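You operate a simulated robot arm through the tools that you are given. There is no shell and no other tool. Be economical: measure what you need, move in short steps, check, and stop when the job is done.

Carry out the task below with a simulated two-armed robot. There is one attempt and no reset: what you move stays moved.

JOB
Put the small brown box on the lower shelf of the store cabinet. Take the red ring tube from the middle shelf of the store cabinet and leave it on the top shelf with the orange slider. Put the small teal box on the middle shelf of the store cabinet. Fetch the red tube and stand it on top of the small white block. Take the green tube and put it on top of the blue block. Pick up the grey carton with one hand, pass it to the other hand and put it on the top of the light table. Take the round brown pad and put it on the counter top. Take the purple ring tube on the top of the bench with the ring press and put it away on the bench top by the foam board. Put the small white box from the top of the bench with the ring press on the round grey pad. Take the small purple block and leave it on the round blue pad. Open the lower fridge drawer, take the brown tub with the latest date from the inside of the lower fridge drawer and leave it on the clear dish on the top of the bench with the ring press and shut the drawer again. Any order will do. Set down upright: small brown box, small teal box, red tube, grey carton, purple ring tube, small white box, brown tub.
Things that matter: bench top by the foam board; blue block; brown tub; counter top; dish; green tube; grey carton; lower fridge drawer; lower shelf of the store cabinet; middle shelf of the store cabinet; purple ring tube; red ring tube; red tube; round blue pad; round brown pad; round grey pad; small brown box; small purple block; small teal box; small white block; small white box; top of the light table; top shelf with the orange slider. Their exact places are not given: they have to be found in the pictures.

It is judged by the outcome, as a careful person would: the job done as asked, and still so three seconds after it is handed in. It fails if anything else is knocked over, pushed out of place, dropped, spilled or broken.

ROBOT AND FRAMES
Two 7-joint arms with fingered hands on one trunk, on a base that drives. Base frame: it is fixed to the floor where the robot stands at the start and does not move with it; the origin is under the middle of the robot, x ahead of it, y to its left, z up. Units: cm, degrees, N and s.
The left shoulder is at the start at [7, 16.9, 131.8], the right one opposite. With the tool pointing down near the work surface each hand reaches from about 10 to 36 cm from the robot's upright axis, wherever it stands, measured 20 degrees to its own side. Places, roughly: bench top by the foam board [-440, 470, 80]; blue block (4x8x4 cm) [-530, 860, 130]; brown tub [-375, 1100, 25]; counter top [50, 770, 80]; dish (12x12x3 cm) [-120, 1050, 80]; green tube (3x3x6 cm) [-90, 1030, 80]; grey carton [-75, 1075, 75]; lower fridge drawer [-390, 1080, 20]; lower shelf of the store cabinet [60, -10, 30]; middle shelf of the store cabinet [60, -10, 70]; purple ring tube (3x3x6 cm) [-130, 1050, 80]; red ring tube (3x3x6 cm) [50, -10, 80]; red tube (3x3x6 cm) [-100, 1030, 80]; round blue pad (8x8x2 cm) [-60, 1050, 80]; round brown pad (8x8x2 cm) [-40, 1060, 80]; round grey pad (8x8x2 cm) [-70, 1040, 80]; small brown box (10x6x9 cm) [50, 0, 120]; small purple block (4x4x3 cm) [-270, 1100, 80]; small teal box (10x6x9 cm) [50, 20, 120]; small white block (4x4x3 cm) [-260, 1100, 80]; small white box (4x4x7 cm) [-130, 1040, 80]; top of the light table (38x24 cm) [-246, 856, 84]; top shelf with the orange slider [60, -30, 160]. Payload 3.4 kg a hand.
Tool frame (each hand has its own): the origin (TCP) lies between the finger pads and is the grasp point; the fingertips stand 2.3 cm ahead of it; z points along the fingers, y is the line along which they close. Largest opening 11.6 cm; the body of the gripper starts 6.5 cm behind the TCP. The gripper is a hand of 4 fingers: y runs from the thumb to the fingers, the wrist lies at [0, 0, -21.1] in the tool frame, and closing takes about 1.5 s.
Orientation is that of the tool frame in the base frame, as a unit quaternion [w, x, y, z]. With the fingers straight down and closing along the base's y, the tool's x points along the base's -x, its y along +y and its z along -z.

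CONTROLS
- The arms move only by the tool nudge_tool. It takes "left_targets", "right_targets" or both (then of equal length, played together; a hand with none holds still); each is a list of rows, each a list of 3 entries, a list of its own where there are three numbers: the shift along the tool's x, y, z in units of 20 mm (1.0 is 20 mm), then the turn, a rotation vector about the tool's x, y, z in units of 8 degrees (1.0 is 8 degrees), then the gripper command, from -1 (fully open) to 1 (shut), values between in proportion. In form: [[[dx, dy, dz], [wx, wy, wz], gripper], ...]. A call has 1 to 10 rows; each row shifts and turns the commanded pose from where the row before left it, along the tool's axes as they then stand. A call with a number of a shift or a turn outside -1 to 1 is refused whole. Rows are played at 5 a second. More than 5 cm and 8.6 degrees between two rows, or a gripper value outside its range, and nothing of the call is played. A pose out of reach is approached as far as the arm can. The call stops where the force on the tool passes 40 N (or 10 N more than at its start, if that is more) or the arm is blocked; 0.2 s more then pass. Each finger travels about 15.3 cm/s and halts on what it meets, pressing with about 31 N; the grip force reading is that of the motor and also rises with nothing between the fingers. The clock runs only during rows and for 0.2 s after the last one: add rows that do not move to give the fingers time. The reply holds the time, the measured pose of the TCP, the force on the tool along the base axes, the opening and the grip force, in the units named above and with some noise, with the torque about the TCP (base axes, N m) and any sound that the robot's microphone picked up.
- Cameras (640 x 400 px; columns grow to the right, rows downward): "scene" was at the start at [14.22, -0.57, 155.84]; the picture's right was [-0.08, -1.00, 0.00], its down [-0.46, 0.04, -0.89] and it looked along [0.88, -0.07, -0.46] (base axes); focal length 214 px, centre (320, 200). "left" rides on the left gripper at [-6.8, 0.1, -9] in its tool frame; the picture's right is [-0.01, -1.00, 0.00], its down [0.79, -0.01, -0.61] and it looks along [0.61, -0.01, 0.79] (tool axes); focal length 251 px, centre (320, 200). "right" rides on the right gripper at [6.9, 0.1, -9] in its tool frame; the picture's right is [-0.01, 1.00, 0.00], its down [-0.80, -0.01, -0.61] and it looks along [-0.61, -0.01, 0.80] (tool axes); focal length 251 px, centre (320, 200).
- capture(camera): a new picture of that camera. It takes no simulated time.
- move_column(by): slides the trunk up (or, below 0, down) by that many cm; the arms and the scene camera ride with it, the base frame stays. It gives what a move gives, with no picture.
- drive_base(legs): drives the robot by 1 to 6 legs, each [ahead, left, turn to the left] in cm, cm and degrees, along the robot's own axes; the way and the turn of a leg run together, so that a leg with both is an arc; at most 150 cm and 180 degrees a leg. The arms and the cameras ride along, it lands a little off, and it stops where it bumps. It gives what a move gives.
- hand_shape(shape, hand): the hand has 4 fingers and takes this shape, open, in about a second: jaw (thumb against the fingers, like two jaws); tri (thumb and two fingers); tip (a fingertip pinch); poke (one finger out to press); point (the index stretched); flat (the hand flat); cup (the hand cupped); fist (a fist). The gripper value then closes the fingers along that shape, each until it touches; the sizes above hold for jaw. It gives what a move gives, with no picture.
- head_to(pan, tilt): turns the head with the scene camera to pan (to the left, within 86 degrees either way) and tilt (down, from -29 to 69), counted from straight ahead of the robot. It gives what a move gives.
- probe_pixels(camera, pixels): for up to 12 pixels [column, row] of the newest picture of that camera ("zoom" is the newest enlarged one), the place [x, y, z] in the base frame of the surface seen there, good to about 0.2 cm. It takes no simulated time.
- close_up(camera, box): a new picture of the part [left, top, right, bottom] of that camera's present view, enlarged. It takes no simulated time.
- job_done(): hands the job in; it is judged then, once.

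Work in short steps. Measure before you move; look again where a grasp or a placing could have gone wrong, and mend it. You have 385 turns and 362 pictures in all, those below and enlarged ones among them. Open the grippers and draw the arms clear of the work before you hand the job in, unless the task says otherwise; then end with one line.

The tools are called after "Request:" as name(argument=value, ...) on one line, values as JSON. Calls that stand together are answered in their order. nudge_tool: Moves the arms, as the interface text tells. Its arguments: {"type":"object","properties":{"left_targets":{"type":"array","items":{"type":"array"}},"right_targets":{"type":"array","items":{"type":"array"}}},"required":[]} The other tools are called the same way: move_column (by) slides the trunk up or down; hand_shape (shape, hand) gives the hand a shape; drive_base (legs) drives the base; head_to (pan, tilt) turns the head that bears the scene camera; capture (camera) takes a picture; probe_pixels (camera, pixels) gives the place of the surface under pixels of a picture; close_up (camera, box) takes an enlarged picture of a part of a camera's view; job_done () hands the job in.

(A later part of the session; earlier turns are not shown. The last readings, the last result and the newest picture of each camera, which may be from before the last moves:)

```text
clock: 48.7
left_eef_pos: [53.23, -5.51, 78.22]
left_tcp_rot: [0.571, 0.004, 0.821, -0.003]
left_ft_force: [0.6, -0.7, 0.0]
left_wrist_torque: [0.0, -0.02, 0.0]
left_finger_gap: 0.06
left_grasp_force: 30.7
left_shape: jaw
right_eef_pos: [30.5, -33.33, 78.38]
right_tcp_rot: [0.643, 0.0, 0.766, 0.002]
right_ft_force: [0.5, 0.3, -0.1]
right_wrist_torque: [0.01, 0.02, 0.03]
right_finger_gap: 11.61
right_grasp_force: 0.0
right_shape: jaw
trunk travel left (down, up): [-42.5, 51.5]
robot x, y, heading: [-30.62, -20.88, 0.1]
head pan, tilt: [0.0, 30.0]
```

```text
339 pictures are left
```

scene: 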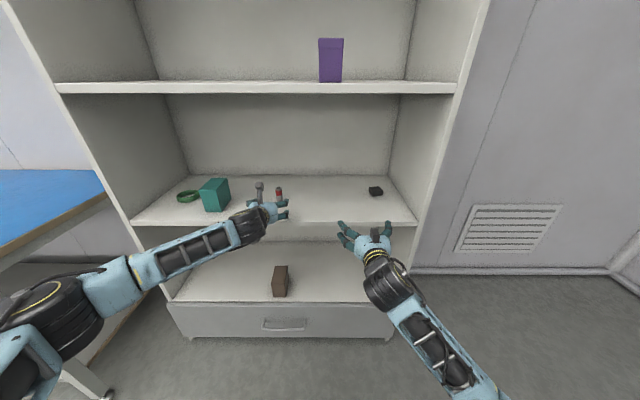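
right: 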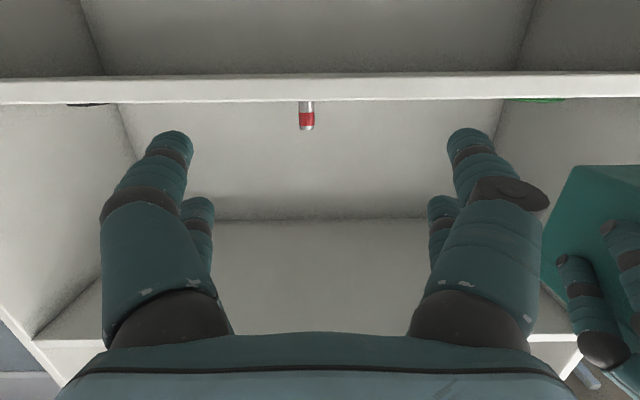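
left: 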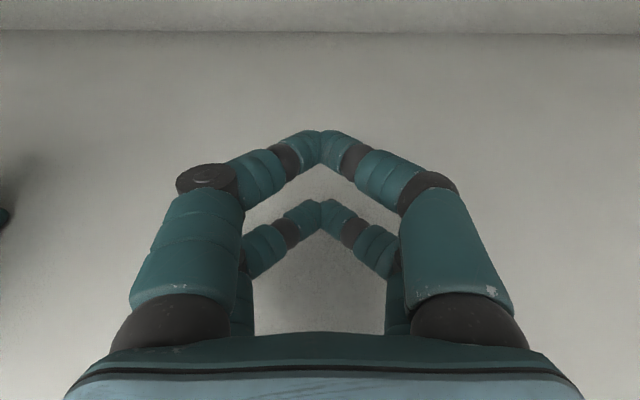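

The fingers closed on nothing; the tube is out of this view. Look from the scene camera.

Request:
capture(camera="scene")

Request:
close_up(camera="scene", box=[200, 150, 360, 250])

```text
338 pictures are left
```

scene: 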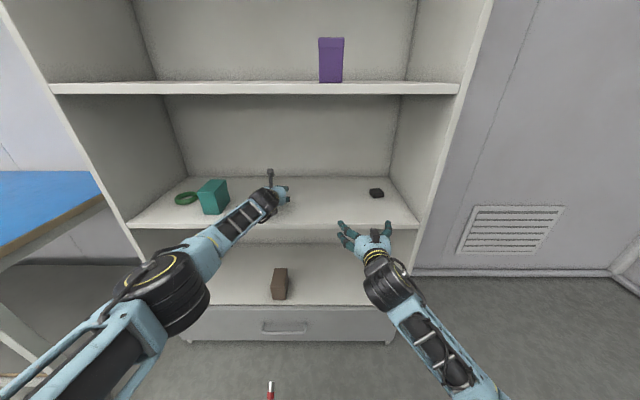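

```text
4.00 times, centred on (280, 200) of scene
```

zoom: 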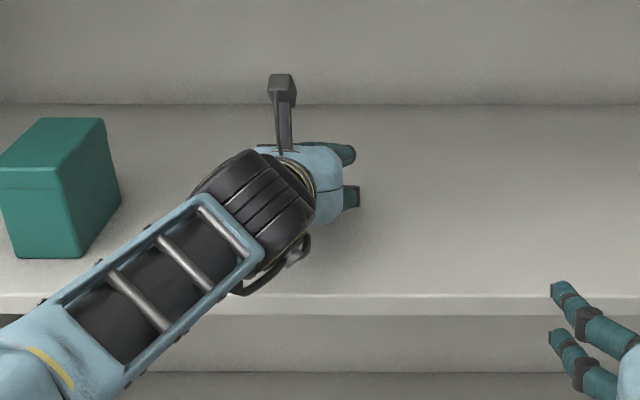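

There is something red/white at (270,388), probably the tube. Probe and look down.

Request:
probe_pixels(camera="scene", pixels=[[270, 384], [270, 395], [280, 395], [250, 395]])

Request:
head_to(pan=0, tilt=60)

Request:
capture(camera="scene")

```text
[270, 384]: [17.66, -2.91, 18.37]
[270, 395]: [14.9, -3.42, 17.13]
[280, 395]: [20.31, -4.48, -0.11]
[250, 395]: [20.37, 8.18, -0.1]
```

```text
clock: 49.7
left_eef_pos: [53.11, -5.64, 78.38]
left_tcp_rot: [0.572, 0.002, 0.82, -0.002]
left_ft_force: [0.0, 0.4, -0.3]
left_wrist_torque: [0.01, 0.01, 0.02]
left_finger_gap: 0.11
left_grasp_force: 30.9
left_shape: jaw
right_eef_pos: [30.56, -33.52, 78.38]
right_tcp_rot: [0.642, -0.001, 0.767, 0.003]
right_ft_force: [0.2, 0.8, 0.0]
right_wrist_torque: [-0.01, 0.05, 0.03]
right_finger_gap: 11.6
right_grasp_force: 0.0
right_shape: jaw
trunk travel left (down, up): [-42.5, 51.5]
robot x, y, heading: [-30.55, -20.96, 0.1]
head pan, tilt: [0.0, 60.0]
```

```text
336 pictures are left
```

scene: 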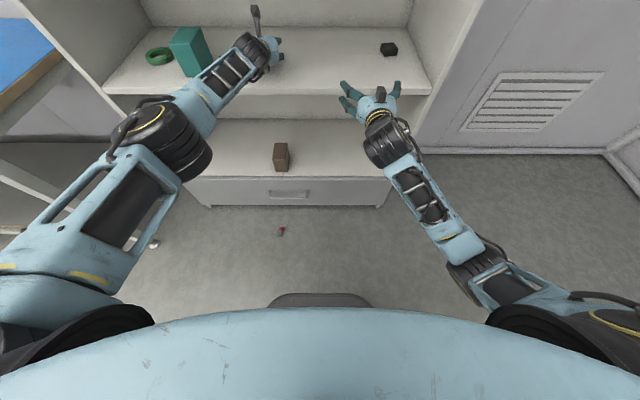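

The tube was flung out and fell; it's at (281,230). Probe and enlarge.

Request:
probe_pixels(camera="scene", pixels=[[281, 230], [281, 234], [283, 227], [295, 230], [300, 300]])

Request:
close_up(camera="scene", box=[240, 205, 320, 255])

```text
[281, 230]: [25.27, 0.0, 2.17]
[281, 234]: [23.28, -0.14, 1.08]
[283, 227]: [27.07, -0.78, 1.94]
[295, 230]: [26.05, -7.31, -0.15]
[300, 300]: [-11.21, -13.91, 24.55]
```

```text
8.00 times, centred on (280, 230) of scene
```

zoom: 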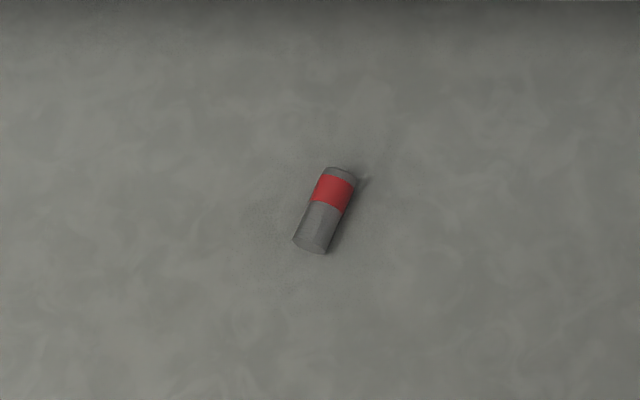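

Lying on the floor at ≈(25,−0.3), apparently intact. Back out, return both hands to pointing down, and try the "tip" shape for a proper fingertip pinch.

Request:
drive_base(legs=[[-25, 0, 0]])

Request:
nudge_tool(left_targets=[[[0, 0, -1], [0, 1, 0], -0.5], [[0, 0, -1], [0, 1, 0], -0.5], [[0, 0.5, -1], [0, 1, 0], -0.5], [[0.7, 0.5, -0.7], [0, 1, 0], -0.5], [[1, 0.5, -0.3], [0, 1, 0], -0.5], [[1, 0.5, 0], [0, 1, 0], -0.5], [[1, 0.5, 0], [0, 1, 0], -0.5], [[1, 0, 0], [0, 1, 0], -0.5], [[1, 0, 0], [0, 0.7, 0], -0.5], [[0, 0, 0], [0, 0, 0], -0.5]], right_targets=[[[0.5, 0, 0], [0, 1, 0], -1], [[0.5, 0, 0], [0, 1, 0], -1], [[0.5, 0, 0], [0, 1, 0], -1], [[0.5, 0, 0], [0, 1, 0], -1], [[0.5, 0, 0], [0, 1, 0], -1], [[0.5, 0, 0], [0, 1, 0], -1], [[0.5, 0, 0], [0, 1, 0], -1], [[0.5, 0, 0], [0, 1, 0], -1], [[0, 0, 0], [0, 1, 0], -1], [[0, 0, 0], [0, 1, 0], -1]])

Request:
hand_shape(hand="left", shape="tip")

Request:
capture(camera="left")

Request:
capture(camera="scene")

```text
clock: 51.5
left_eef_pos: [28.45, -5.79, 78.36]
left_tcp_rot: [0.572, 0.002, 0.82, -0.002]
left_ft_force: [-0.6, -0.2, -0.6]
left_wrist_torque: [0.03, -0.03, -0.01]
left_finger_gap: 0.08
left_grasp_force: 31.2
left_shape: jaw
right_eef_pos: [5.8, -33.53, 78.42]
right_tcp_rot: [0.644, -0.001, 0.765, 0.002]
right_ft_force: [0.6, -0.3, -0.2]
right_wrist_torque: [-0.02, 0.05, 0.02]
right_finger_gap: 11.59
right_grasp_force: 0.1
right_shape: jaw
trunk travel left (down, up): [-42.5, 51.5]
robot x, y, heading: [-55.15, -21.38, 0.2]
head pan, tilt: [0.0, 60.0]
```

```text
clock: 53.7
left_eef_pos: [10.78, -0.23, 77.6]
left_tcp_rot: [0.035, 0.004, 0.999, 0.0]
left_ft_force: [-0.4, 0.1, -0.1]
left_wrist_torque: [-0.02, 0.01, 0.03]
left_finger_gap: 8.68
left_grasp_force: 0.0
left_shape: jaw
left hand out of reach, approached as far as the arm can: row 6, 7, 8
right_eef_pos: [1.15, -33.55, 72.34]
right_tcp_rot: [-0.002, -0.002, 1.0, 0.001]
right_ft_force: [0.0, -0.4, -1.0]
right_wrist_torque: [0.02, -0.01, -0.02]
right_finger_gap: 11.61
right_grasp_force: 0.1
right_shape: jaw
trunk travel left (down, up): [-42.5, 51.5]
robot x, y, heading: [-55.51, -21.01, 0.3]
head pan, tilt: [0.0, 60.0]
```

```text
clock: 54.6
left_eef_pos: [10.93, -0.22, 77.72]
left_tcp_rot: [0.036, 0.004, 0.999, 0.0]
left_ft_force: [1.1, 0.9, -0.1]
left_wrist_torque: [0.0, -0.01, 0.01]
left_finger_gap: 11.6
left_grasp_force: 0.0
left_shape: tip
right_eef_pos: [1.14, -33.51, 72.54]
right_tcp_rot: [0.0, -0.002, 1.0, 0.001]
right_ft_force: [-0.5, -0.1, -0.4]
right_wrist_torque: [0.01, 0.01, -0.01]
right_finger_gap: 11.6
right_grasp_force: 0.1
right_shape: jaw
trunk travel left (down, up): [-42.5, 51.5]
robot x, y, heading: [-55.18, -21.22, 0.1]
head pan, tilt: [0.0, 60.0]
```

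```text
334 pictures are left
```

left: 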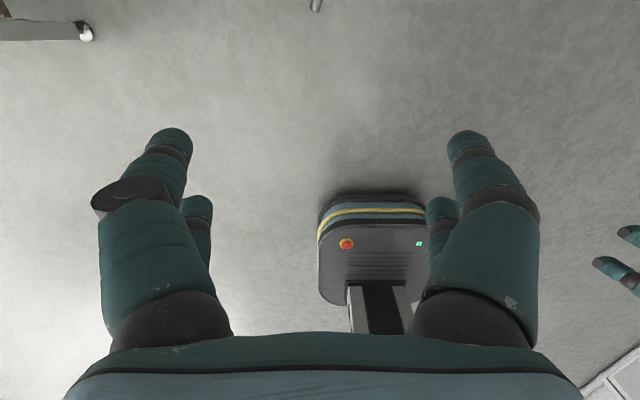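

```text
333 pictures are left
```

scene: 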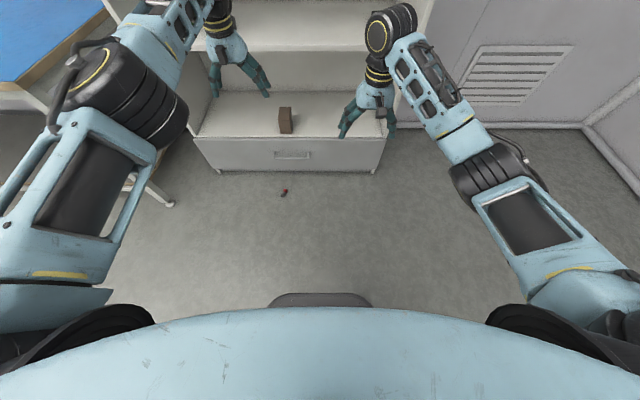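

Test in air how the tip shape closes at a ~2.5 cm gap.

Request:
nudge_tool(left_targets=[[[0, 0, 0], [0, 0, 0], 0], [[0, 0, 0], [0, 0, 0], 0.57], [[0, 0, 0], [0, 0, 0], 0.57], [[0, 0, 0], [0, 0, 0], 0.57], [[0, 0, 0], [0, 0, 0], 0.57]])

Request:
capture(camera="left")

Request:
hand_shape(hand="left", shape="tri")

Request:
nudge_tool(left_targets=[[[0, 0, 0], [0, 0, 0], 0], [[0, 0, 0], [0, 0, 0], 0.57], [[0, 0, 0], [0, 0, 0], 0.57], [[0, 0, 0], [0, 0, 0], 0.57], [[0, 0, 0], [0, 0, 0], 0.57]])

Request:
capture(camera="left")

Request:
hand_shape(hand="left", shape="jaw")

Request:
nudge_tool(left_targets=[[[0, 0, 0], [0, 0, 0], 0], [[0, 0, 0], [0, 0, 0], 0.57], [[0, 0, 0], [0, 0, 0], 0.57], [[0, 0, 0], [0, 0, 0], 0.57], [[0, 0, 0], [0, 0, 0], 0.57]])

Request:
capture(camera="left")

```text
clock: 55.8
left_eef_pos: [10.83, -0.09, 77.56]
left_tcp_rot: [0.035, 0.005, 0.999, 0.0]
left_ft_force: [0.7, -0.2, 0.0]
left_wrist_torque: [0.02, 0.0, -0.01]
left_finger_gap: 2.54
left_grasp_force: 0.1
left_shape: tip
right_eef_pos: [1.34, -33.44, 72.43]
right_tcp_rot: [-0.001, -0.001, 1.0, 0.001]
right_ft_force: [0.8, 0.2, 0.3]
right_wrist_torque: [-0.01, -0.02, 0.0]
right_finger_gap: 11.58
right_grasp_force: 0.0
right_shape: jaw
trunk travel left (down, up): [-42.5, 51.5]
robot x, y, heading: [-55.54, -21.06, 0.2]
head pan, tilt: [0.0, 60.0]
```

```text
332 pictures are left
```

left: 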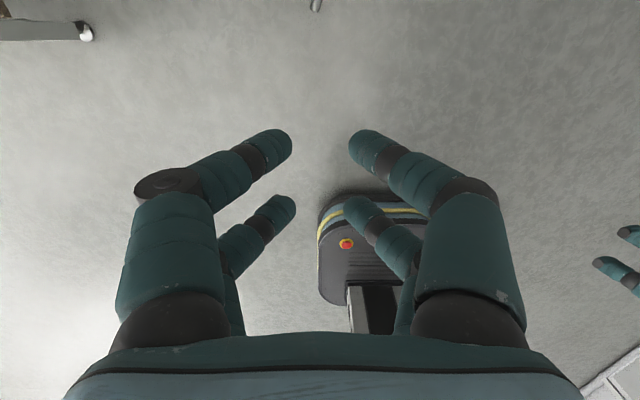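

```text
clock: 56.7
left_eef_pos: [10.83, -0.22, 77.62]
left_tcp_rot: [0.036, 0.005, 0.999, 0.0]
left_ft_force: [0.9, 0.3, -0.2]
left_wrist_torque: [0.0, 0.0, 0.0]
left_finger_gap: 11.58
left_grasp_force: 0.1
left_shape: tri
right_eef_pos: [1.23, -33.56, 72.43]
right_tcp_rot: [-0.002, -0.002, 1.0, 0.0]
right_ft_force: [-0.7, -0.5, -0.6]
right_wrist_torque: [0.0, -0.03, -0.03]
right_finger_gap: 11.59
right_grasp_force: 0.2
right_shape: jaw
trunk travel left (down, up): [-42.5, 51.5]
robot x, y, heading: [-55.12, -21.27, 0.2]
head pan, tilt: [0.0, 60.0]
```

```text
clock: 57.9
left_eef_pos: [10.84, -0.06, 77.68]
left_tcp_rot: [0.036, 0.005, 0.999, 0.0]
left_ft_force: [-0.1, -0.2, -0.9]
left_wrist_torque: [-0.01, -0.03, 0.03]
left_finger_gap: 2.55
left_grasp_force: 0.1
left_shape: tri
right_eef_pos: [1.25, -33.55, 72.48]
right_tcp_rot: [0.0, -0.001, 1.0, 0.001]
right_ft_force: [0.0, -0.4, -0.5]
right_wrist_torque: [-0.01, 0.04, -0.01]
right_finger_gap: 11.59
right_grasp_force: 0.0
right_shape: jaw
trunk travel left (down, up): [-42.5, 51.5]
robot x, y, heading: [-55.25, -21.25, 0.3]
head pan, tilt: [0.0, 60.0]
```

```text
331 pictures are left
```

left: 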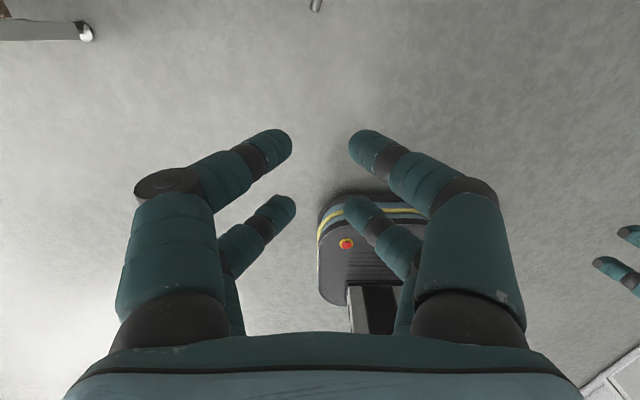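

```text
clock: 58.8
left_eef_pos: [11.04, -0.2, 77.63]
left_tcp_rot: [0.036, 0.005, 0.999, 0.0]
left_ft_force: [0.1, 0.0, 0.3]
left_wrist_torque: [0.03, 0.01, 0.03]
left_finger_gap: 11.59
left_grasp_force: 0.1
left_shape: jaw
right_eef_pos: [1.15, -33.42, 72.43]
right_tcp_rot: [-0.001, -0.001, 1.0, 0.001]
right_ft_force: [-0.2, 0.1, -0.2]
right_wrist_torque: [-0.01, 0.0, 0.03]
right_finger_gap: 11.57
right_grasp_force: 0.1
right_shape: jaw
trunk travel left (down, up): [-42.5, 51.5]
robot x, y, heading: [-55.24, -21.53, 0.0]
head pan, tilt: [0.0, 60.0]
```

```text
clock: 60.0
left_eef_pos: [10.84, -0.12, 77.65]
left_tcp_rot: [0.035, 0.004, 0.999, 0.0]
left_ft_force: [-0.5, 0.4, 0.4]
left_wrist_torque: [0.0, 0.01, -0.04]
left_finger_gap: 2.55
left_grasp_force: 0.1
left_shape: jaw
right_eef_pos: [1.1, -33.48, 72.41]
right_tcp_rot: [-0.002, -0.001, 1.0, 0.001]
right_ft_force: [0.2, -0.7, 0.0]
right_wrist_torque: [0.05, -0.02, 0.02]
right_finger_gap: 11.59
right_grasp_force: 0.1
right_shape: jaw
trunk travel left (down, up): [-42.5, 51.5]
robot x, y, heading: [-55.15, -21.22, 0.1]
head pan, tilt: [0.0, 60.0]
```

```text
330 pictures are left
```

left: 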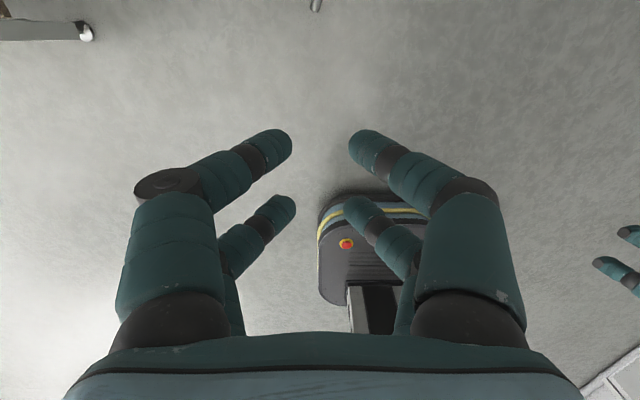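

All three look identical. Probe finger positions in this picture to learn the finger geometry at a 2.5 cm gap (TCP at [10.84,−0.12,77.65]).

Request:
probe_pixels(camera="left", pixels=[[288, 140], [352, 140], [270, 150], [290, 205], [347, 205], [250, 160], [200, 190], [275, 215], [240, 240], [440, 190], [370, 145], [170, 230]])

```text
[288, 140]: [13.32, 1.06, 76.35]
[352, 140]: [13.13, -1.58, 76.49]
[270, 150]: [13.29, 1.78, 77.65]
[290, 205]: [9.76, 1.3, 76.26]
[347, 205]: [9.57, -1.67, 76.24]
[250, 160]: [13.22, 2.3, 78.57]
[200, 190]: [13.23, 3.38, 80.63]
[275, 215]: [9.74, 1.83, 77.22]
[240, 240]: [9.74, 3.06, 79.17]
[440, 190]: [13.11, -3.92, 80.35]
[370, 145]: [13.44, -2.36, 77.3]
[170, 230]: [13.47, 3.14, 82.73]
```

Fingers sit at ±1.75 cm along tool x, slanting inward when closing — tubes need two solid contacts. Bring the left arm back above floor working range, open.

Request:
nudge_tool(left_targets=[[[1, -0.2, 0], [0, 0, 0], -1], [[1, -0.2, 0], [0, 0, 0], -1], [[1, -0.2, 0], [0, 0, 0], -1], [[1, -0.2, 0], [0, 0, 0], -1], [[1, -0.2, 0], [0, 0, 0], -1], [[1, -0.2, 0], [0, 0, 0], -1], [[1, -0.2, 0], [0, 0, 0], -1], [[1, -0.2, 0], [0, 0, 0], -1], [[1, -0.2, 0], [0, 0, 0], -1], [[1, -0.2, 0], [0, 0, 0], -1]], right_targets=[[[1, 0, 0], [0, 0, 0], -1], [[1, 0, 0], [0, 0, 0], -1], [[1, 0, 0], [0, 0, 0], -1], [[1, 0, 0], [0, 0, 0], -1], [[1, 0, 0], [0, 0, 0], -1], [[1, 0, 0], [0, 0, 0], -1], [[1, 0, 0], [0, 0, 0], -1], [[1, 0, 0], [0, 0, 0], -1], [[1, 0, 0], [0, 0, 0], -1], [[1, 0, 0], [0, 0, 0], -1]])

Request:
nudge_tool(left_targets=[[[1, 0, 0.5], [0, 0, 0], -1], [[1, 0, 0.5], [0, 0, 0], -1], [[1, 0, 0.5], [0, 0, 0], -1], [[1, 0, 0.5], [0, 0, 0], -1], [[1, 0, 0.5], [0, 0, 0], -1], [[1, 0, 0.5], [0, 0, 0], -1], [[1, 0, 0.5], [0, 0, 0], -1]])

Request:
capture(camera="scene")

```text
clock: 62.2
left_eef_pos: [-8.94, -4.05, 76.28]
left_tcp_rot: [0.036, 0.004, 0.999, 0.0]
left_ft_force: [-1.1, 0.1, 1.0]
left_wrist_torque: [0.04, 0.01, 0.02]
left_finger_gap: 11.57
left_grasp_force: 0.1
left_shape: jaw
right_eef_pos: [-18.82, -33.55, 72.54]
right_tcp_rot: [0.0, -0.002, 1.0, 0.001]
right_ft_force: [-0.3, 0.3, -0.2]
right_wrist_torque: [0.04, 0.03, -0.02]
right_finger_gap: 11.59
right_grasp_force: 0.1
right_shape: jaw
trunk travel left (down, up): [-42.5, 51.5]
robot x, y, heading: [-55.05, -21.13, 0.2]
head pan, tilt: [0.0, 60.0]
```

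```text
clock: 63.8
left_eef_pos: [-22.4, -3.86, 68.1]
left_tcp_rot: [0.035, 0.004, 0.999, -0.001]
left_ft_force: [-0.7, -0.6, 0.3]
left_wrist_torque: [-0.07, 0.0, 0.0]
left_finger_gap: 11.58
left_grasp_force: 0.1
left_shape: jaw
right_eef_pos: [-18.78, -33.65, 72.49]
right_tcp_rot: [0.0, -0.002, 1.0, 0.001]
right_ft_force: [-0.1, 0.1, 0.0]
right_wrist_torque: [-0.02, 0.02, -0.01]
right_finger_gap: 11.61
right_grasp_force: 0.1
right_shape: jaw
trunk travel left (down, up): [-42.5, 51.5]
robot x, y, heading: [-55.54, -21.41, 0.3]
head pan, tilt: [0.0, 60.0]
```

```text
329 pictures are left
```

scene: 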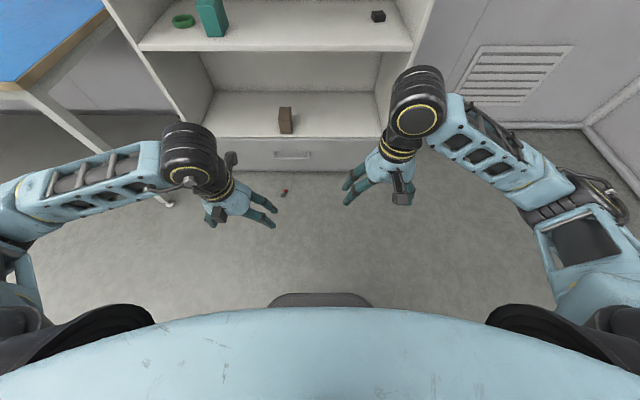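

Lower the column 40 cm and drive forward 36 cm, then view the tube closely.

Request:
move_column(by=-40)

Request:
drive_base(legs=[[34, 3.5, 0]])

Request:
head_to(pan=20, tilt=50)

Request:
capture(camera="scene")

```text
clock: 67.6
left_eef_pos: [-22.42, -3.85, 28.11]
left_tcp_rot: [0.035, 0.004, 0.999, -0.001]
left_ft_force: [0.7, -0.5, 0.1]
left_wrist_torque: [-0.02, -0.01, 0.02]
left_finger_gap: 11.62
left_grasp_force: 0.0
left_shape: jaw
right_eef_pos: [-18.84, -33.69, 32.44]
right_tcp_rot: [0.0, -0.002, 1.0, 0.001]
right_ft_force: [-0.4, -0.3, 0.6]
right_wrist_torque: [-0.02, -0.01, 0.04]
right_finger_gap: 11.62
right_grasp_force: 0.0
right_shape: jaw
trunk travel left (down, up): [-2.5, 91.5]
robot x, y, heading: [-54.89, -21.38, 0.2]
head pan, tilt: [0.0, 60.0]
```

```text
clock: 69.8
left_eef_pos: [11.81, -0.44, 28.02]
left_tcp_rot: [0.036, 0.006, 0.999, 0.0]
left_ft_force: [-1.6, -0.2, -0.4]
left_wrist_torque: [-0.01, -0.01, 0.02]
left_finger_gap: 11.61
left_grasp_force: 0.0
left_shape: jaw
right_eef_pos: [15.19, -30.3, 32.44]
right_tcp_rot: [-0.001, 0.0, 1.0, 0.001]
right_ft_force: [-0.7, 0.8, -0.4]
right_wrist_torque: [-0.02, -0.02, 0.0]
right_finger_gap: 11.61
right_grasp_force: 0.1
right_shape: jaw
trunk travel left (down, up): [-2.5, 91.5]
robot x, y, heading: [-20.63, -17.75, 0.1]
head pan, tilt: [0.0, 60.0]
```

```text
clock: 70.7
left_eef_pos: [11.82, -0.45, 28.11]
left_tcp_rot: [0.036, 0.007, 0.999, -0.001]
left_ft_force: [0.1, 0.3, 0.5]
left_wrist_torque: [-0.01, -0.02, 0.0]
left_finger_gap: 11.6
left_grasp_force: 0.1
left_shape: jaw
right_eef_pos: [15.22, -30.42, 32.63]
right_tcp_rot: [-0.001, 0.0, 1.0, 0.001]
right_ft_force: [-0.4, -0.1, -0.6]
right_wrist_torque: [0.04, 0.0, -0.01]
right_finger_gap: 11.61
right_grasp_force: 0.2
right_shape: jaw
trunk travel left (down, up): [-2.5, 91.5]
robot x, y, heading: [-20.76, -17.8, -0.2]
head pan, tilt: [20.0, 50.0]
```

```text
328 pictures are left
```

scene: 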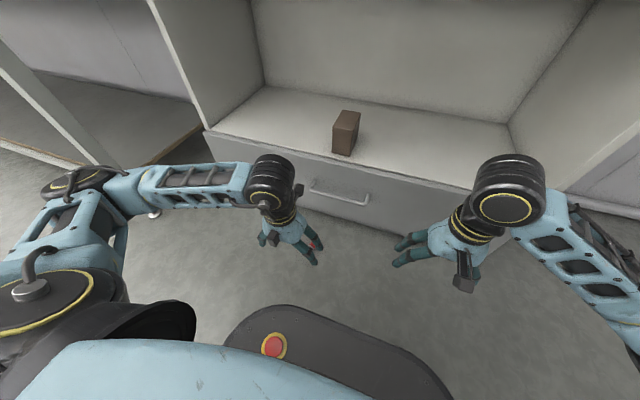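

Tube is partly hidden at (310,243); enlarge.

Request:
close_up(camera="scene", box=[270, 215, 350, 265])

```text
8.00 times, centred on (310, 240) of scene
```

zoom: 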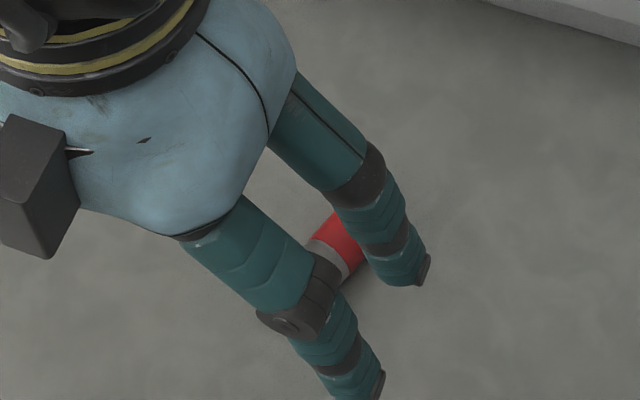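

Shift the left hand 8 cm left to see the tube unobstructed.

Request:
nudge_tool(left_targets=[[[0, 1, 0], [0, 0, 0], -1], [[0, 1, 0], [0, 0, 0], -1], [[0, 1, 0], [0, 0, 0], -1], [[0, 1, 0], [0, 0, 0], -1]])

Request:
close_up(camera="scene", box=[270, 215, 350, 265])

```text
clock: 71.7
left_eef_pos: [12.01, 7.54, 28.08]
left_tcp_rot: [0.035, 0.007, 0.999, -0.001]
left_ft_force: [-0.9, -0.2, -0.6]
left_wrist_torque: [-0.02, -0.04, 0.01]
left_finger_gap: 11.61
left_grasp_force: 0.1
left_shape: jaw
right_eef_pos: [15.29, -30.36, 32.51]
right_tcp_rot: [-0.001, 0.0, 1.0, 0.001]
right_ft_force: [-0.4, -0.5, -0.1]
right_wrist_torque: [-0.01, -0.03, 0.0]
right_finger_gap: 11.63
right_grasp_force: 0.0
right_shape: jaw
trunk travel left (down, up): [-2.5, 91.5]
robot x, y, heading: [-21.26, -17.74, -0.3]
head pan, tilt: [20.0, 50.0]
```

```text
8.00 times, centred on (310, 240) of scene
```

zoom: 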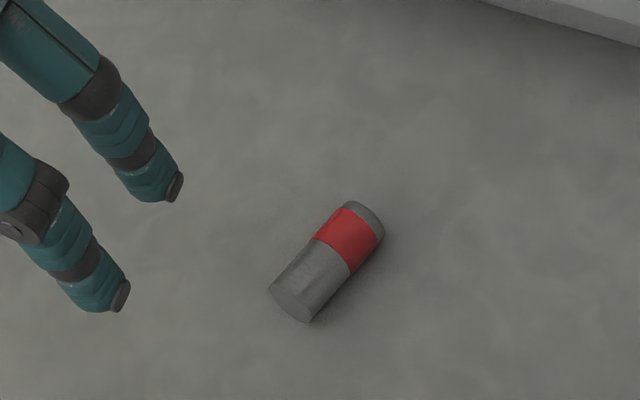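

Request:
probe_pixels(camera="zoom", pixels=[[292, 268], [365, 212], [330, 250], [305, 318], [385, 235], [345, 270], [350, 240]])

```text
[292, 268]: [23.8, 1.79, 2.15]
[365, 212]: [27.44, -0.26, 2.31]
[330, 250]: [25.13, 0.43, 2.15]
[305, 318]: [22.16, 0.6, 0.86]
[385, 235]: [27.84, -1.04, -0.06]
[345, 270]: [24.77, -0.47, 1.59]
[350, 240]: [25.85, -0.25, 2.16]
```

Tube centre ≈(25.1,0.15), axis yaw ≈−18°, dia 2.3. Drive forward 13.1, move hand 7.4 right, turn 18° about the tool z, and fix the 4° tilt; then check.

Request:
drive_base(legs=[[13.1, 0, 0]])

Request:
nudge_tool(left_targets=[[[0, -0.93, 0], [0, 0.5, 0], -1], [[0, -0.93, 0], [0, 0, 0], -1], [[0, -0.93, 0], [0, 0, 0], -1], [[0, -0.93, 0], [0, 0, 0], -1], [[0, 0, 1], [0, 0, 0.75], -1], [[0, 0, 1], [0, 0, 0.75], -1], [[0, 0, 1], [0, 0, 0.75], -1], [[0, 0, 1], [0, 0, 0], -1], [[0, 0, 1], [0, 0, 0], -1]])

Request:
capture(camera="left")

Request:
capture(camera="scene")

```text
clock: 73.0
left_eef_pos: [24.83, 7.83, 28.18]
left_tcp_rot: [0.035, 0.005, 0.999, 0.001]
left_ft_force: [-0.3, 0.5, -0.4]
left_wrist_torque: [0.03, 0.01, -0.02]
left_finger_gap: 11.61
left_grasp_force: 0.1
left_shape: jaw
right_eef_pos: [28.43, -30.14, 32.38]
right_tcp_rot: [-0.001, -0.001, 1.0, 0.001]
right_ft_force: [1.1, 0.4, 0.0]
right_wrist_torque: [0.0, 0.01, -0.03]
right_finger_gap: 11.6
right_grasp_force: 0.1
right_shape: jaw
trunk travel left (down, up): [-2.5, 91.5]
robot x, y, heading: [-7.53, -17.78, 0.2]
head pan, tilt: [20.0, 50.0]
```

```text
clock: 75.0
left_eef_pos: [24.83, 0.18, 17.99]
left_tcp_rot: [0.002, 0.161, 0.987, 0.0]
left_ft_force: [-0.3, 0.6, 0.2]
left_wrist_torque: [-0.03, -0.01, 0.01]
left_finger_gap: 11.61
left_grasp_force: 0.1
left_shape: jaw
right_eef_pos: [28.39, -30.28, 32.51]
right_tcp_rot: [0.0, -0.001, 1.0, 0.001]
right_ft_force: [0.4, 0.5, -0.4]
right_wrist_torque: [0.0, -0.03, -0.01]
right_finger_gap: 11.58
right_grasp_force: 0.0
right_shape: jaw
trunk travel left (down, up): [-2.5, 91.5]
robot x, y, heading: [-7.96, -18.16, -0.1]
head pan, tilt: [20.0, 50.0]
```

```text
325 pictures are left
```

left: 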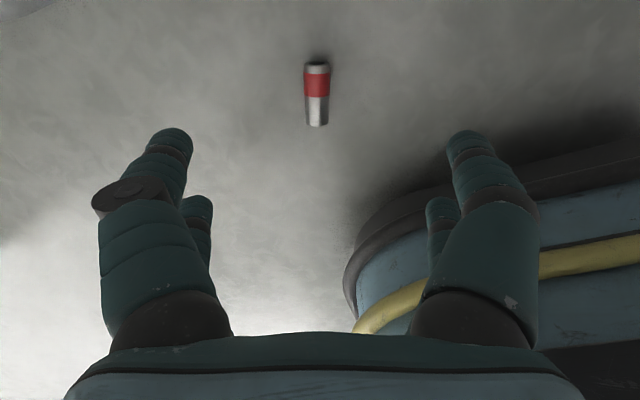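

```text
324 pictures are left
```

scene: 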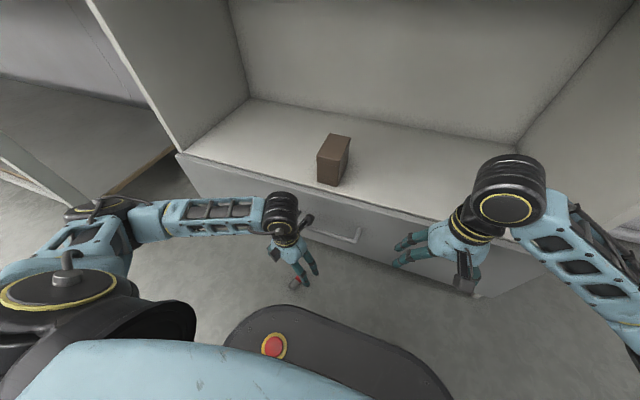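

Aligned: tube at column 317, centre row ≈95 as expected under the TCP. Descend 15.2 cm and close.

Request:
nudge_tool(left_targets=[[[0, 0, 1], [0, 0, 0], -1], [[0, 0, 1], [0, 0, 0], -1], [[0, 0, 1], [0, 0, 0], -1], [[0, 0, 1], [0, 0, 0], -1], [[0, 0, 1], [0, 0, 0], -1], [[0, 0, 1], [0, 0, 0], -1], [[0, 0, 1], [0, 0, 0], -1], [[0, 0, 0.5], [0, 0, 0], -0.5]])

Request:
capture(camera="left")

```text
clock: 75.7
left_eef_pos: [24.78, 0.22, 13.35]
left_tcp_rot: [0.006, 0.162, 0.987, -0.002]
left_ft_force: [-11.9, 3.2, 13.8]
left_wrist_torque: [-0.6, -2.15, 0.03]
left_finger_gap: 11.57
left_grasp_force: 0.1
left_shape: jaw
right_eef_pos: [28.41, -30.07, 32.62]
right_tcp_rot: [0.001, -0.003, 1.0, 0.001]
right_ft_force: [0.1, 1.0, -0.8]
right_wrist_torque: [0.01, 0.02, -0.01]
right_finger_gap: 11.56
right_grasp_force: 0.1
right_shape: jaw
trunk travel left (down, up): [-2.5, 91.5]
robot x, y, heading: [-7.97, -17.87, -0.0]
head pan, tilt: [20.0, 50.0]
stopped in row 3 (left hand): the force on the tool passed its limit at 55 N (the readings are from after the stop); the commanded pose is now the measured one
```

```text
323 pictures are left
```

left: 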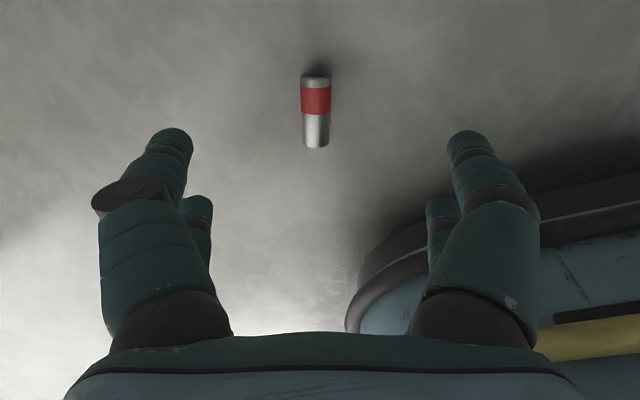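

Blocked with a backward/upward force: likely the hand camera against the drawer handle. Measure.

Request:
close_up(camera="scene", box=[240, 175, 400, 275])

Request:
probe_pixels(camera="zoom", pixels=[[270, 190], [300, 180], [480, 240], [470, 200], [370, 215], [160, 130], [60, 400], [200, 80], [420, 230]])

```text
4.00 times, centred on (320, 225) of scene
```

zoom: 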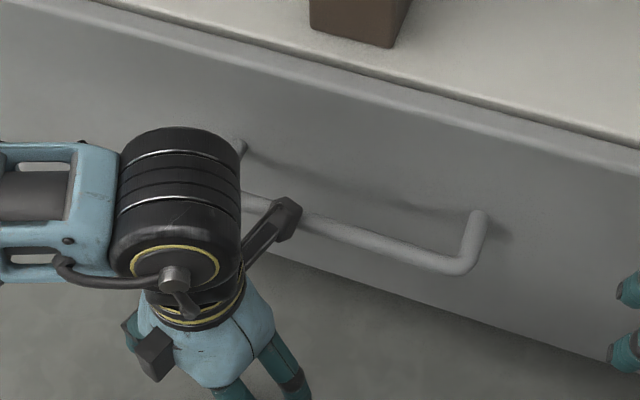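

```text
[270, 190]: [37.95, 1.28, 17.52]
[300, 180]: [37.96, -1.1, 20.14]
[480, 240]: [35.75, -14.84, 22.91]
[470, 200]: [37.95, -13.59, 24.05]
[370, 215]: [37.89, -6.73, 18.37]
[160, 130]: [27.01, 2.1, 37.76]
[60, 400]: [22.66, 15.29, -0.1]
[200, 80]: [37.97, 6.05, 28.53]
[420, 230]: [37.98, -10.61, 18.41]
```

The left camera bracket sits on the drawer handle. I'll use the right hand (its camera faces the robot). Raise the left hand and pull it back, then shift the base 30 cm left.

Request:
nudge_tool(left_targets=[[[0, 0, -1], [0, 0, 0], -1], [[0, 0, -1], [0, 0, 0], -1], [[0, 0, -1], [0, 0, 0], -1], [[0, 0, -1], [0, 0, -0.75], -1], [[0, 0, -1], [0, 0, -0.75], -1], [[0, 0.5, -1], [0, 0, -0.75], -1], [[0, 0.5, -1], [0, 0, 0], -1], [[0, 0.5, -1], [0, 0, 0], -1], [[0, 0.5, -1], [0, 0, 0], -1]])

Request:
drive_base(legs=[[0, 30, 0]])

Request:
capture(camera="right")

```text
clock: 77.7
left_eef_pos: [24.93, 4.2, 31.28]
left_tcp_rot: [0.003, 0.004, 1.0, -0.001]
left_ft_force: [-1.0, 0.2, 0.1]
left_wrist_torque: [-0.01, 0.02, 0.0]
left_finger_gap: 11.59
left_grasp_force: 0.0
left_shape: jaw
right_eef_pos: [28.32, -30.18, 32.42]
right_tcp_rot: [-0.001, -0.002, 1.0, 0.001]
right_ft_force: [0.0, 0.0, -0.4]
right_wrist_torque: [0.02, -0.04, -0.01]
right_finger_gap: 11.6
right_grasp_force: 0.1
right_shape: jaw
trunk travel left (down, up): [-2.5, 91.5]
robot x, y, heading: [-7.55, -18.17, 0.4]
head pan, tilt: [20.0, 50.0]
```

```text
clock: 79.8
left_eef_pos: [24.57, 34.45, 31.23]
left_tcp_rot: [0.005, 0.001, 1.0, -0.002]
left_ft_force: [-0.1, 0.5, -0.4]
left_wrist_torque: [-0.02, 0.02, 0.03]
left_finger_gap: 11.61
left_grasp_force: 0.1
left_shape: jaw
right_eef_pos: [28.23, 0.09, 32.45]
right_tcp_rot: [-0.001, -0.005, 1.0, 0.001]
right_ft_force: [0.2, 0.2, 0.5]
right_wrist_torque: [0.02, 0.0, -0.01]
right_finger_gap: 11.58
right_grasp_force: 0.1
right_shape: jaw
trunk travel left (down, up): [-2.5, 91.5]
robot x, y, heading: [-8.06, 12.27, 0.6]
head pan, tilt: [20.0, 50.0]
```

```text
321 pictures are left
```

right: 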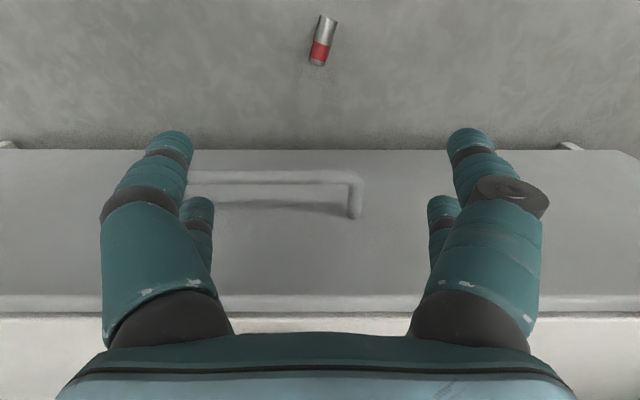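

Measure the tube ends in this picture.

Request:
probe_pixels(camera="right", pixels=[[328, 20], [324, 38], [319, 57], [316, 30], [335, 30]])

```text
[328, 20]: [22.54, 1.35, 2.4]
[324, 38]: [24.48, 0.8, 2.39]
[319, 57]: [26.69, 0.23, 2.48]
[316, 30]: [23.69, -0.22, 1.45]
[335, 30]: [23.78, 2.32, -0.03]
```

Tube centre (24.8,0.75), yaw −15°. Position over it and descend 20 cm.

Request:
nudge_tool(right_targets=[[[0.85, 0.17, 1], [0, 0, 0], -1], [[0.85, 0.17, 1], [0, 0, 0], -1], [[0, 0, 1], [0, 0, 0.65], -1], [[0, 0, 1], [0, 0, 0.65], -1], [[0, 0, 1], [0, 0, 0.65], -1], [[0, 0, 1], [0, 0, 0], -1], [[0, 0, 1], [0, 0, 0], -1], [[0, 0, 1], [0, 0, 0], -1], [[0, 0, 1], [0, 0, 0], -1], [[0, 0, 1], [0, 0, 0], -1]])

Request:
capture(camera="right")

Request:
probe_pixels(camera="right", pixels=[[320, 105], [320, 120], [320, 135]])

```text
clock: 81.8
left_eef_pos: [24.51, 34.49, 31.28]
left_tcp_rot: [0.005, 0.002, 1.0, -0.002]
left_ft_force: [0.3, 0.0, 0.1]
left_wrist_torque: [0.05, -0.01, -0.02]
left_finger_gap: 11.57
left_grasp_force: 0.1
left_shape: jaw
right_eef_pos: [25.33, 0.77, 14.51]
right_tcp_rot: [0.003, 0.13, 0.991, 0.003]
right_ft_force: [2.8, -2.1, 5.1]
right_wrist_torque: [0.35, 0.81, 0.05]
right_finger_gap: 11.59
right_grasp_force: 0.0
right_shape: jaw
trunk travel left (down, up): [-2.5, 91.5]
robot x, y, heading: [-8.26, 12.24, 0.5]
head pan, tilt: [20.0, 50.0]
stopped in row 10 (right hand): the force on the tool passed its limit at 63 N (the readings are from after the stop); the commanded pose is now the measured one
```

```text
320 pictures are left
```

right: 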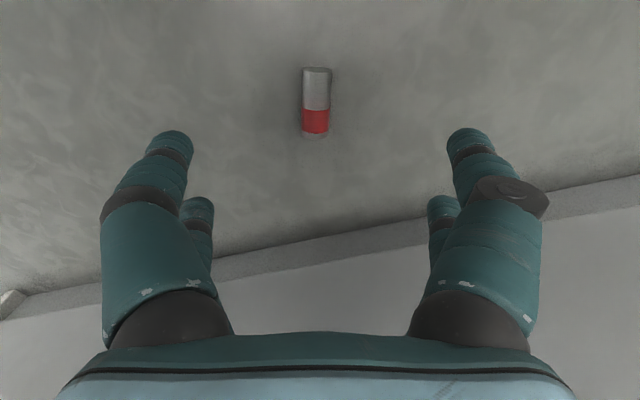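

```text
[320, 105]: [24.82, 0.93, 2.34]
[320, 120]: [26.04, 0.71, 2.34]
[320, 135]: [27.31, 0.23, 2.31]
```

The right camera now meets the robot's own base. Raise 3 cm, back the base 7 cm while stretching the arm forward 7 cm.

Request:
nudge_tool(right_targets=[[[0, 0, -1], [0, 0, 0], -1], [[0, 0, -0.5], [0, 0, 0], -1]])

Request:
drive_base(legs=[[-7, 0, 0]])

Request:
nudge_tool(right_targets=[[[-0.81, -0.22, 0], [0, 0, 0], -1], [[-0.81, -0.22, 0], [0, 0, 0], -1], [[-0.81, -0.22, 0], [0, 0, 0], -1], [[-0.81, -0.22, 0], [0, 0, 0], -1]])

Request:
capture(camera="right")

```text
clock: 82.4
left_eef_pos: [24.45, 34.54, 31.32]
left_tcp_rot: [0.005, 0.001, 1.0, -0.001]
left_ft_force: [0.3, 0.3, -0.1]
left_wrist_torque: [-0.01, 0.0, 0.01]
left_finger_gap: 11.61
left_grasp_force: 0.2
left_shape: jaw
right_eef_pos: [25.03, 0.82, 17.49]
right_tcp_rot: [0.002, 0.131, 0.991, 0.003]
right_ft_force: [-1.1, 0.6, 0.8]
right_wrist_torque: [0.0, 0.0, 0.0]
right_finger_gap: 11.6
right_grasp_force: 0.2
right_shape: jaw
trunk travel left (down, up): [-2.5, 91.5]
robot x, y, heading: [-8.08, 12.27, 0.5]
head pan, tilt: [20.0, 50.0]
```

```text
clock: 83.5
left_eef_pos: [17.61, 34.47, 31.22]
left_tcp_rot: [0.005, 0.001, 1.0, -0.002]
left_ft_force: [0.0, 0.2, 0.3]
left_wrist_torque: [-0.02, -0.01, 0.0]
left_finger_gap: 11.6
left_grasp_force: 0.0
left_shape: jaw
right_eef_pos: [18.32, 0.65, 17.44]
right_tcp_rot: [0.002, 0.129, 0.992, 0.003]
right_ft_force: [0.5, -1.5, 0.0]
right_wrist_torque: [-0.01, 0.05, -0.03]
right_finger_gap: 11.58
right_grasp_force: 0.0
right_shape: jaw
trunk travel left (down, up): [-2.5, 91.5]
robot x, y, heading: [-15.39, 12.23, 0.9]
head pan, tilt: [20.0, 50.0]
```

```text
clock: 84.5
left_eef_pos: [17.75, 34.49, 31.25]
left_tcp_rot: [0.004, 0.002, 1.0, -0.001]
left_ft_force: [0.3, -0.5, -0.2]
left_wrist_torque: [0.0, 0.0, 0.03]
left_finger_gap: 11.62
left_grasp_force: 0.1
left_shape: jaw
right_eef_pos: [24.05, -2.57, 17.54]
right_tcp_rot: [0.002, 0.13, 0.992, 0.004]
right_ft_force: [-0.5, -0.2, -0.5]
right_wrist_torque: [0.02, -0.03, -0.01]
right_finger_gap: 11.56
right_grasp_force: 0.0
right_shape: jaw
trunk travel left (down, up): [-2.5, 91.5]
robot x, y, heading: [-15.42, 12.38, 0.8]
head pan, tilt: [20.0, 50.0]
```

```text
319 pictures are left
```

right: 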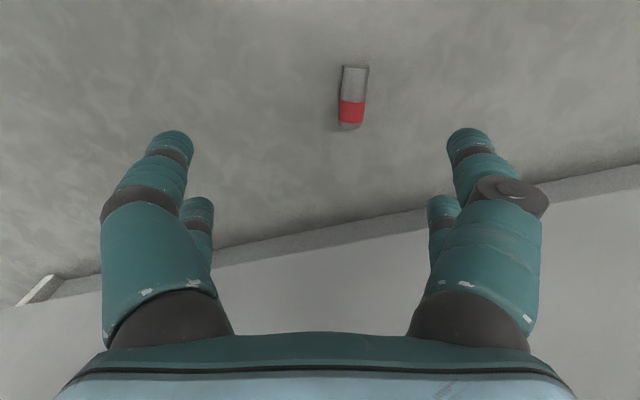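

Correct 3.4 cm along tool y, then descend to z≈2.7.

Request:
nudge_tool(right_targets=[[[0.035, 0.85, 0], [0, 0, 0], -1], [[0.035, 0.85, 0], [0, 0, 0], -1], [[0, 0, 1], [0, 0, 0], -1], [[0, 0, 1], [0, 0, 0], -1], [[0, 0, 1], [0, 0, 0], -1], [[0, 0, 1], [0, 0, 0], -1]])

Request:
capture(camera="right")

```text
clock: 85.8
left_eef_pos: [17.64, 34.52, 31.24]
left_tcp_rot: [0.003, -0.001, 1.0, -0.001]
left_ft_force: [-0.8, 0.0, -0.2]
left_wrist_torque: [-0.03, 0.03, 0.03]
left_finger_gap: 11.57
left_grasp_force: 0.0
left_shape: jaw
right_eef_pos: [24.88, 0.63, 9.32]
right_tcp_rot: [0.002, 0.129, 0.992, 0.004]
right_ft_force: [0.3, 0.3, -1.1]
right_wrist_torque: [0.0, -0.01, -0.01]
right_finger_gap: 11.61
right_grasp_force: 0.1
right_shape: jaw
trunk travel left (down, up): [-2.5, 91.5]
robot x, y, heading: [-15.08, 11.95, 0.8]
head pan, tilt: [20.0, 50.0]
```

```text
318 pictures are left
```

right: 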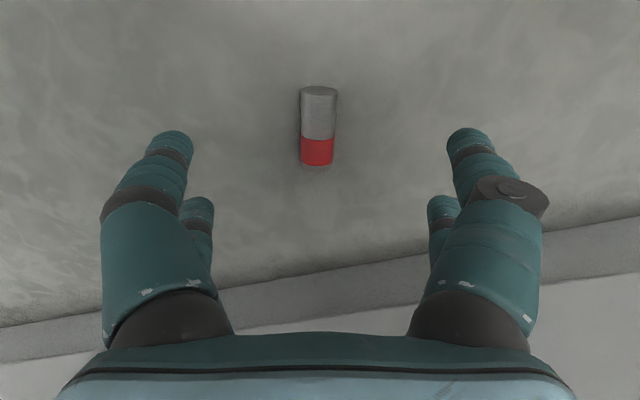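

Well centred. Descend 6.6 cm more and close gently with waiting rows.

Request:
nudge_tool(right_targets=[[[0, 0, 1], [0, 0, 0], -1], [[0, 0, 1], [0, 0, 0], -1], [[0, 0, 0.8], [0, 0, 0], -0.5], [[0, 0, 0.5], [0, 0, 0], -0.2], [[0, 0, 0], [0, 0, 0], 0.2], [[0, 0, 0], [0, 0, 0], 0.5], [[0, 0, 0], [0, 0, 0], 1], [[0, 0, 0], [0, 0, 0], 1], [[0, 0, 0], [0, 0, 0], 1], [[0, 0, 0], [0, 0, 0], 1]])

Request:
capture(camera="right")

```text
clock: 88.0
left_eef_pos: [17.79, 34.53, 31.35]
left_tcp_rot: [0.005, 0.0, 1.0, -0.002]
left_ft_force: [1.0, -0.1, 0.4]
left_wrist_torque: [0.03, -0.01, 0.02]
left_finger_gap: 11.57
left_grasp_force: 0.0
left_shape: jaw
right_eef_pos: [24.99, 0.68, 2.86]
right_tcp_rot: [0.002, 0.129, 0.992, 0.003]
right_ft_force: [-0.2, -0.3, 0.1]
right_wrist_torque: [0.0, -0.03, 0.0]
right_finger_gap: 1.73
right_grasp_force: 30.7
right_shape: jaw
trunk travel left (down, up): [-2.5, 91.5]
robot x, y, heading: [-15.35, 11.82, 0.8]
head pan, tilt: [20.0, 50.0]
```

```text
317 pictures are left
```

right: 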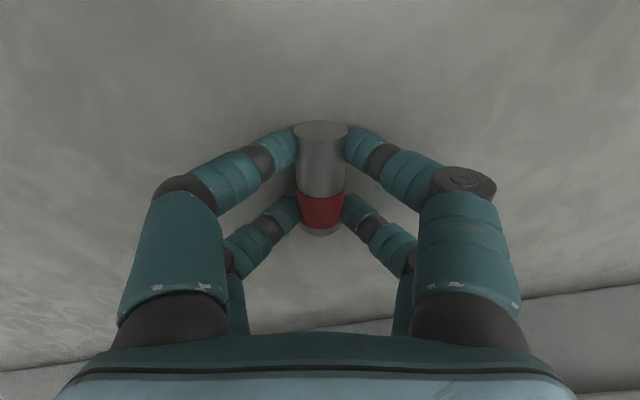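

Held at the fingertips by both finger pairs. Lift 10 cm and check.

Request:
nudge_tool(right_targets=[[[0, 0, -0.5], [0, 0, 0], 1], [[0, 0, -0.7], [0, 0, 0], 1], [[0, 0, -1], [0, 0, 0], 1], [[0, 0, -1], [0, 0, 0], 1], [[0, 0, -1], [0, 0, 0], 1], [[0, 0, -1], [0, 0, 0], 1]])

Request:
capture(camera="right")

```text
clock: 89.5
left_eef_pos: [17.61, 34.51, 31.25]
left_tcp_rot: [0.005, 0.001, 1.0, -0.002]
left_ft_force: [0.2, 0.4, 0.5]
left_wrist_torque: [0.01, 0.0, -0.01]
left_finger_gap: 11.59
left_grasp_force: 0.1
left_shape: jaw
right_eef_pos: [24.87, 0.8, 13.21]
right_tcp_rot: [0.003, 0.13, 0.991, 0.004]
right_ft_force: [0.2, 0.5, -0.6]
right_wrist_torque: [0.02, 0.04, -0.01]
right_finger_gap: 1.73
right_grasp_force: 30.8
right_shape: jaw
trunk travel left (down, up): [-2.5, 91.5]
robot x, y, heading: [-14.8, 12.15, 0.7]
head pan, tilt: [20.0, 50.0]
```

```text
316 pictures are left
```

right: 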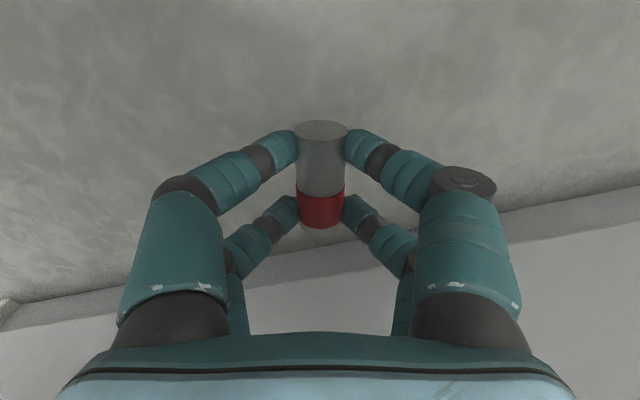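

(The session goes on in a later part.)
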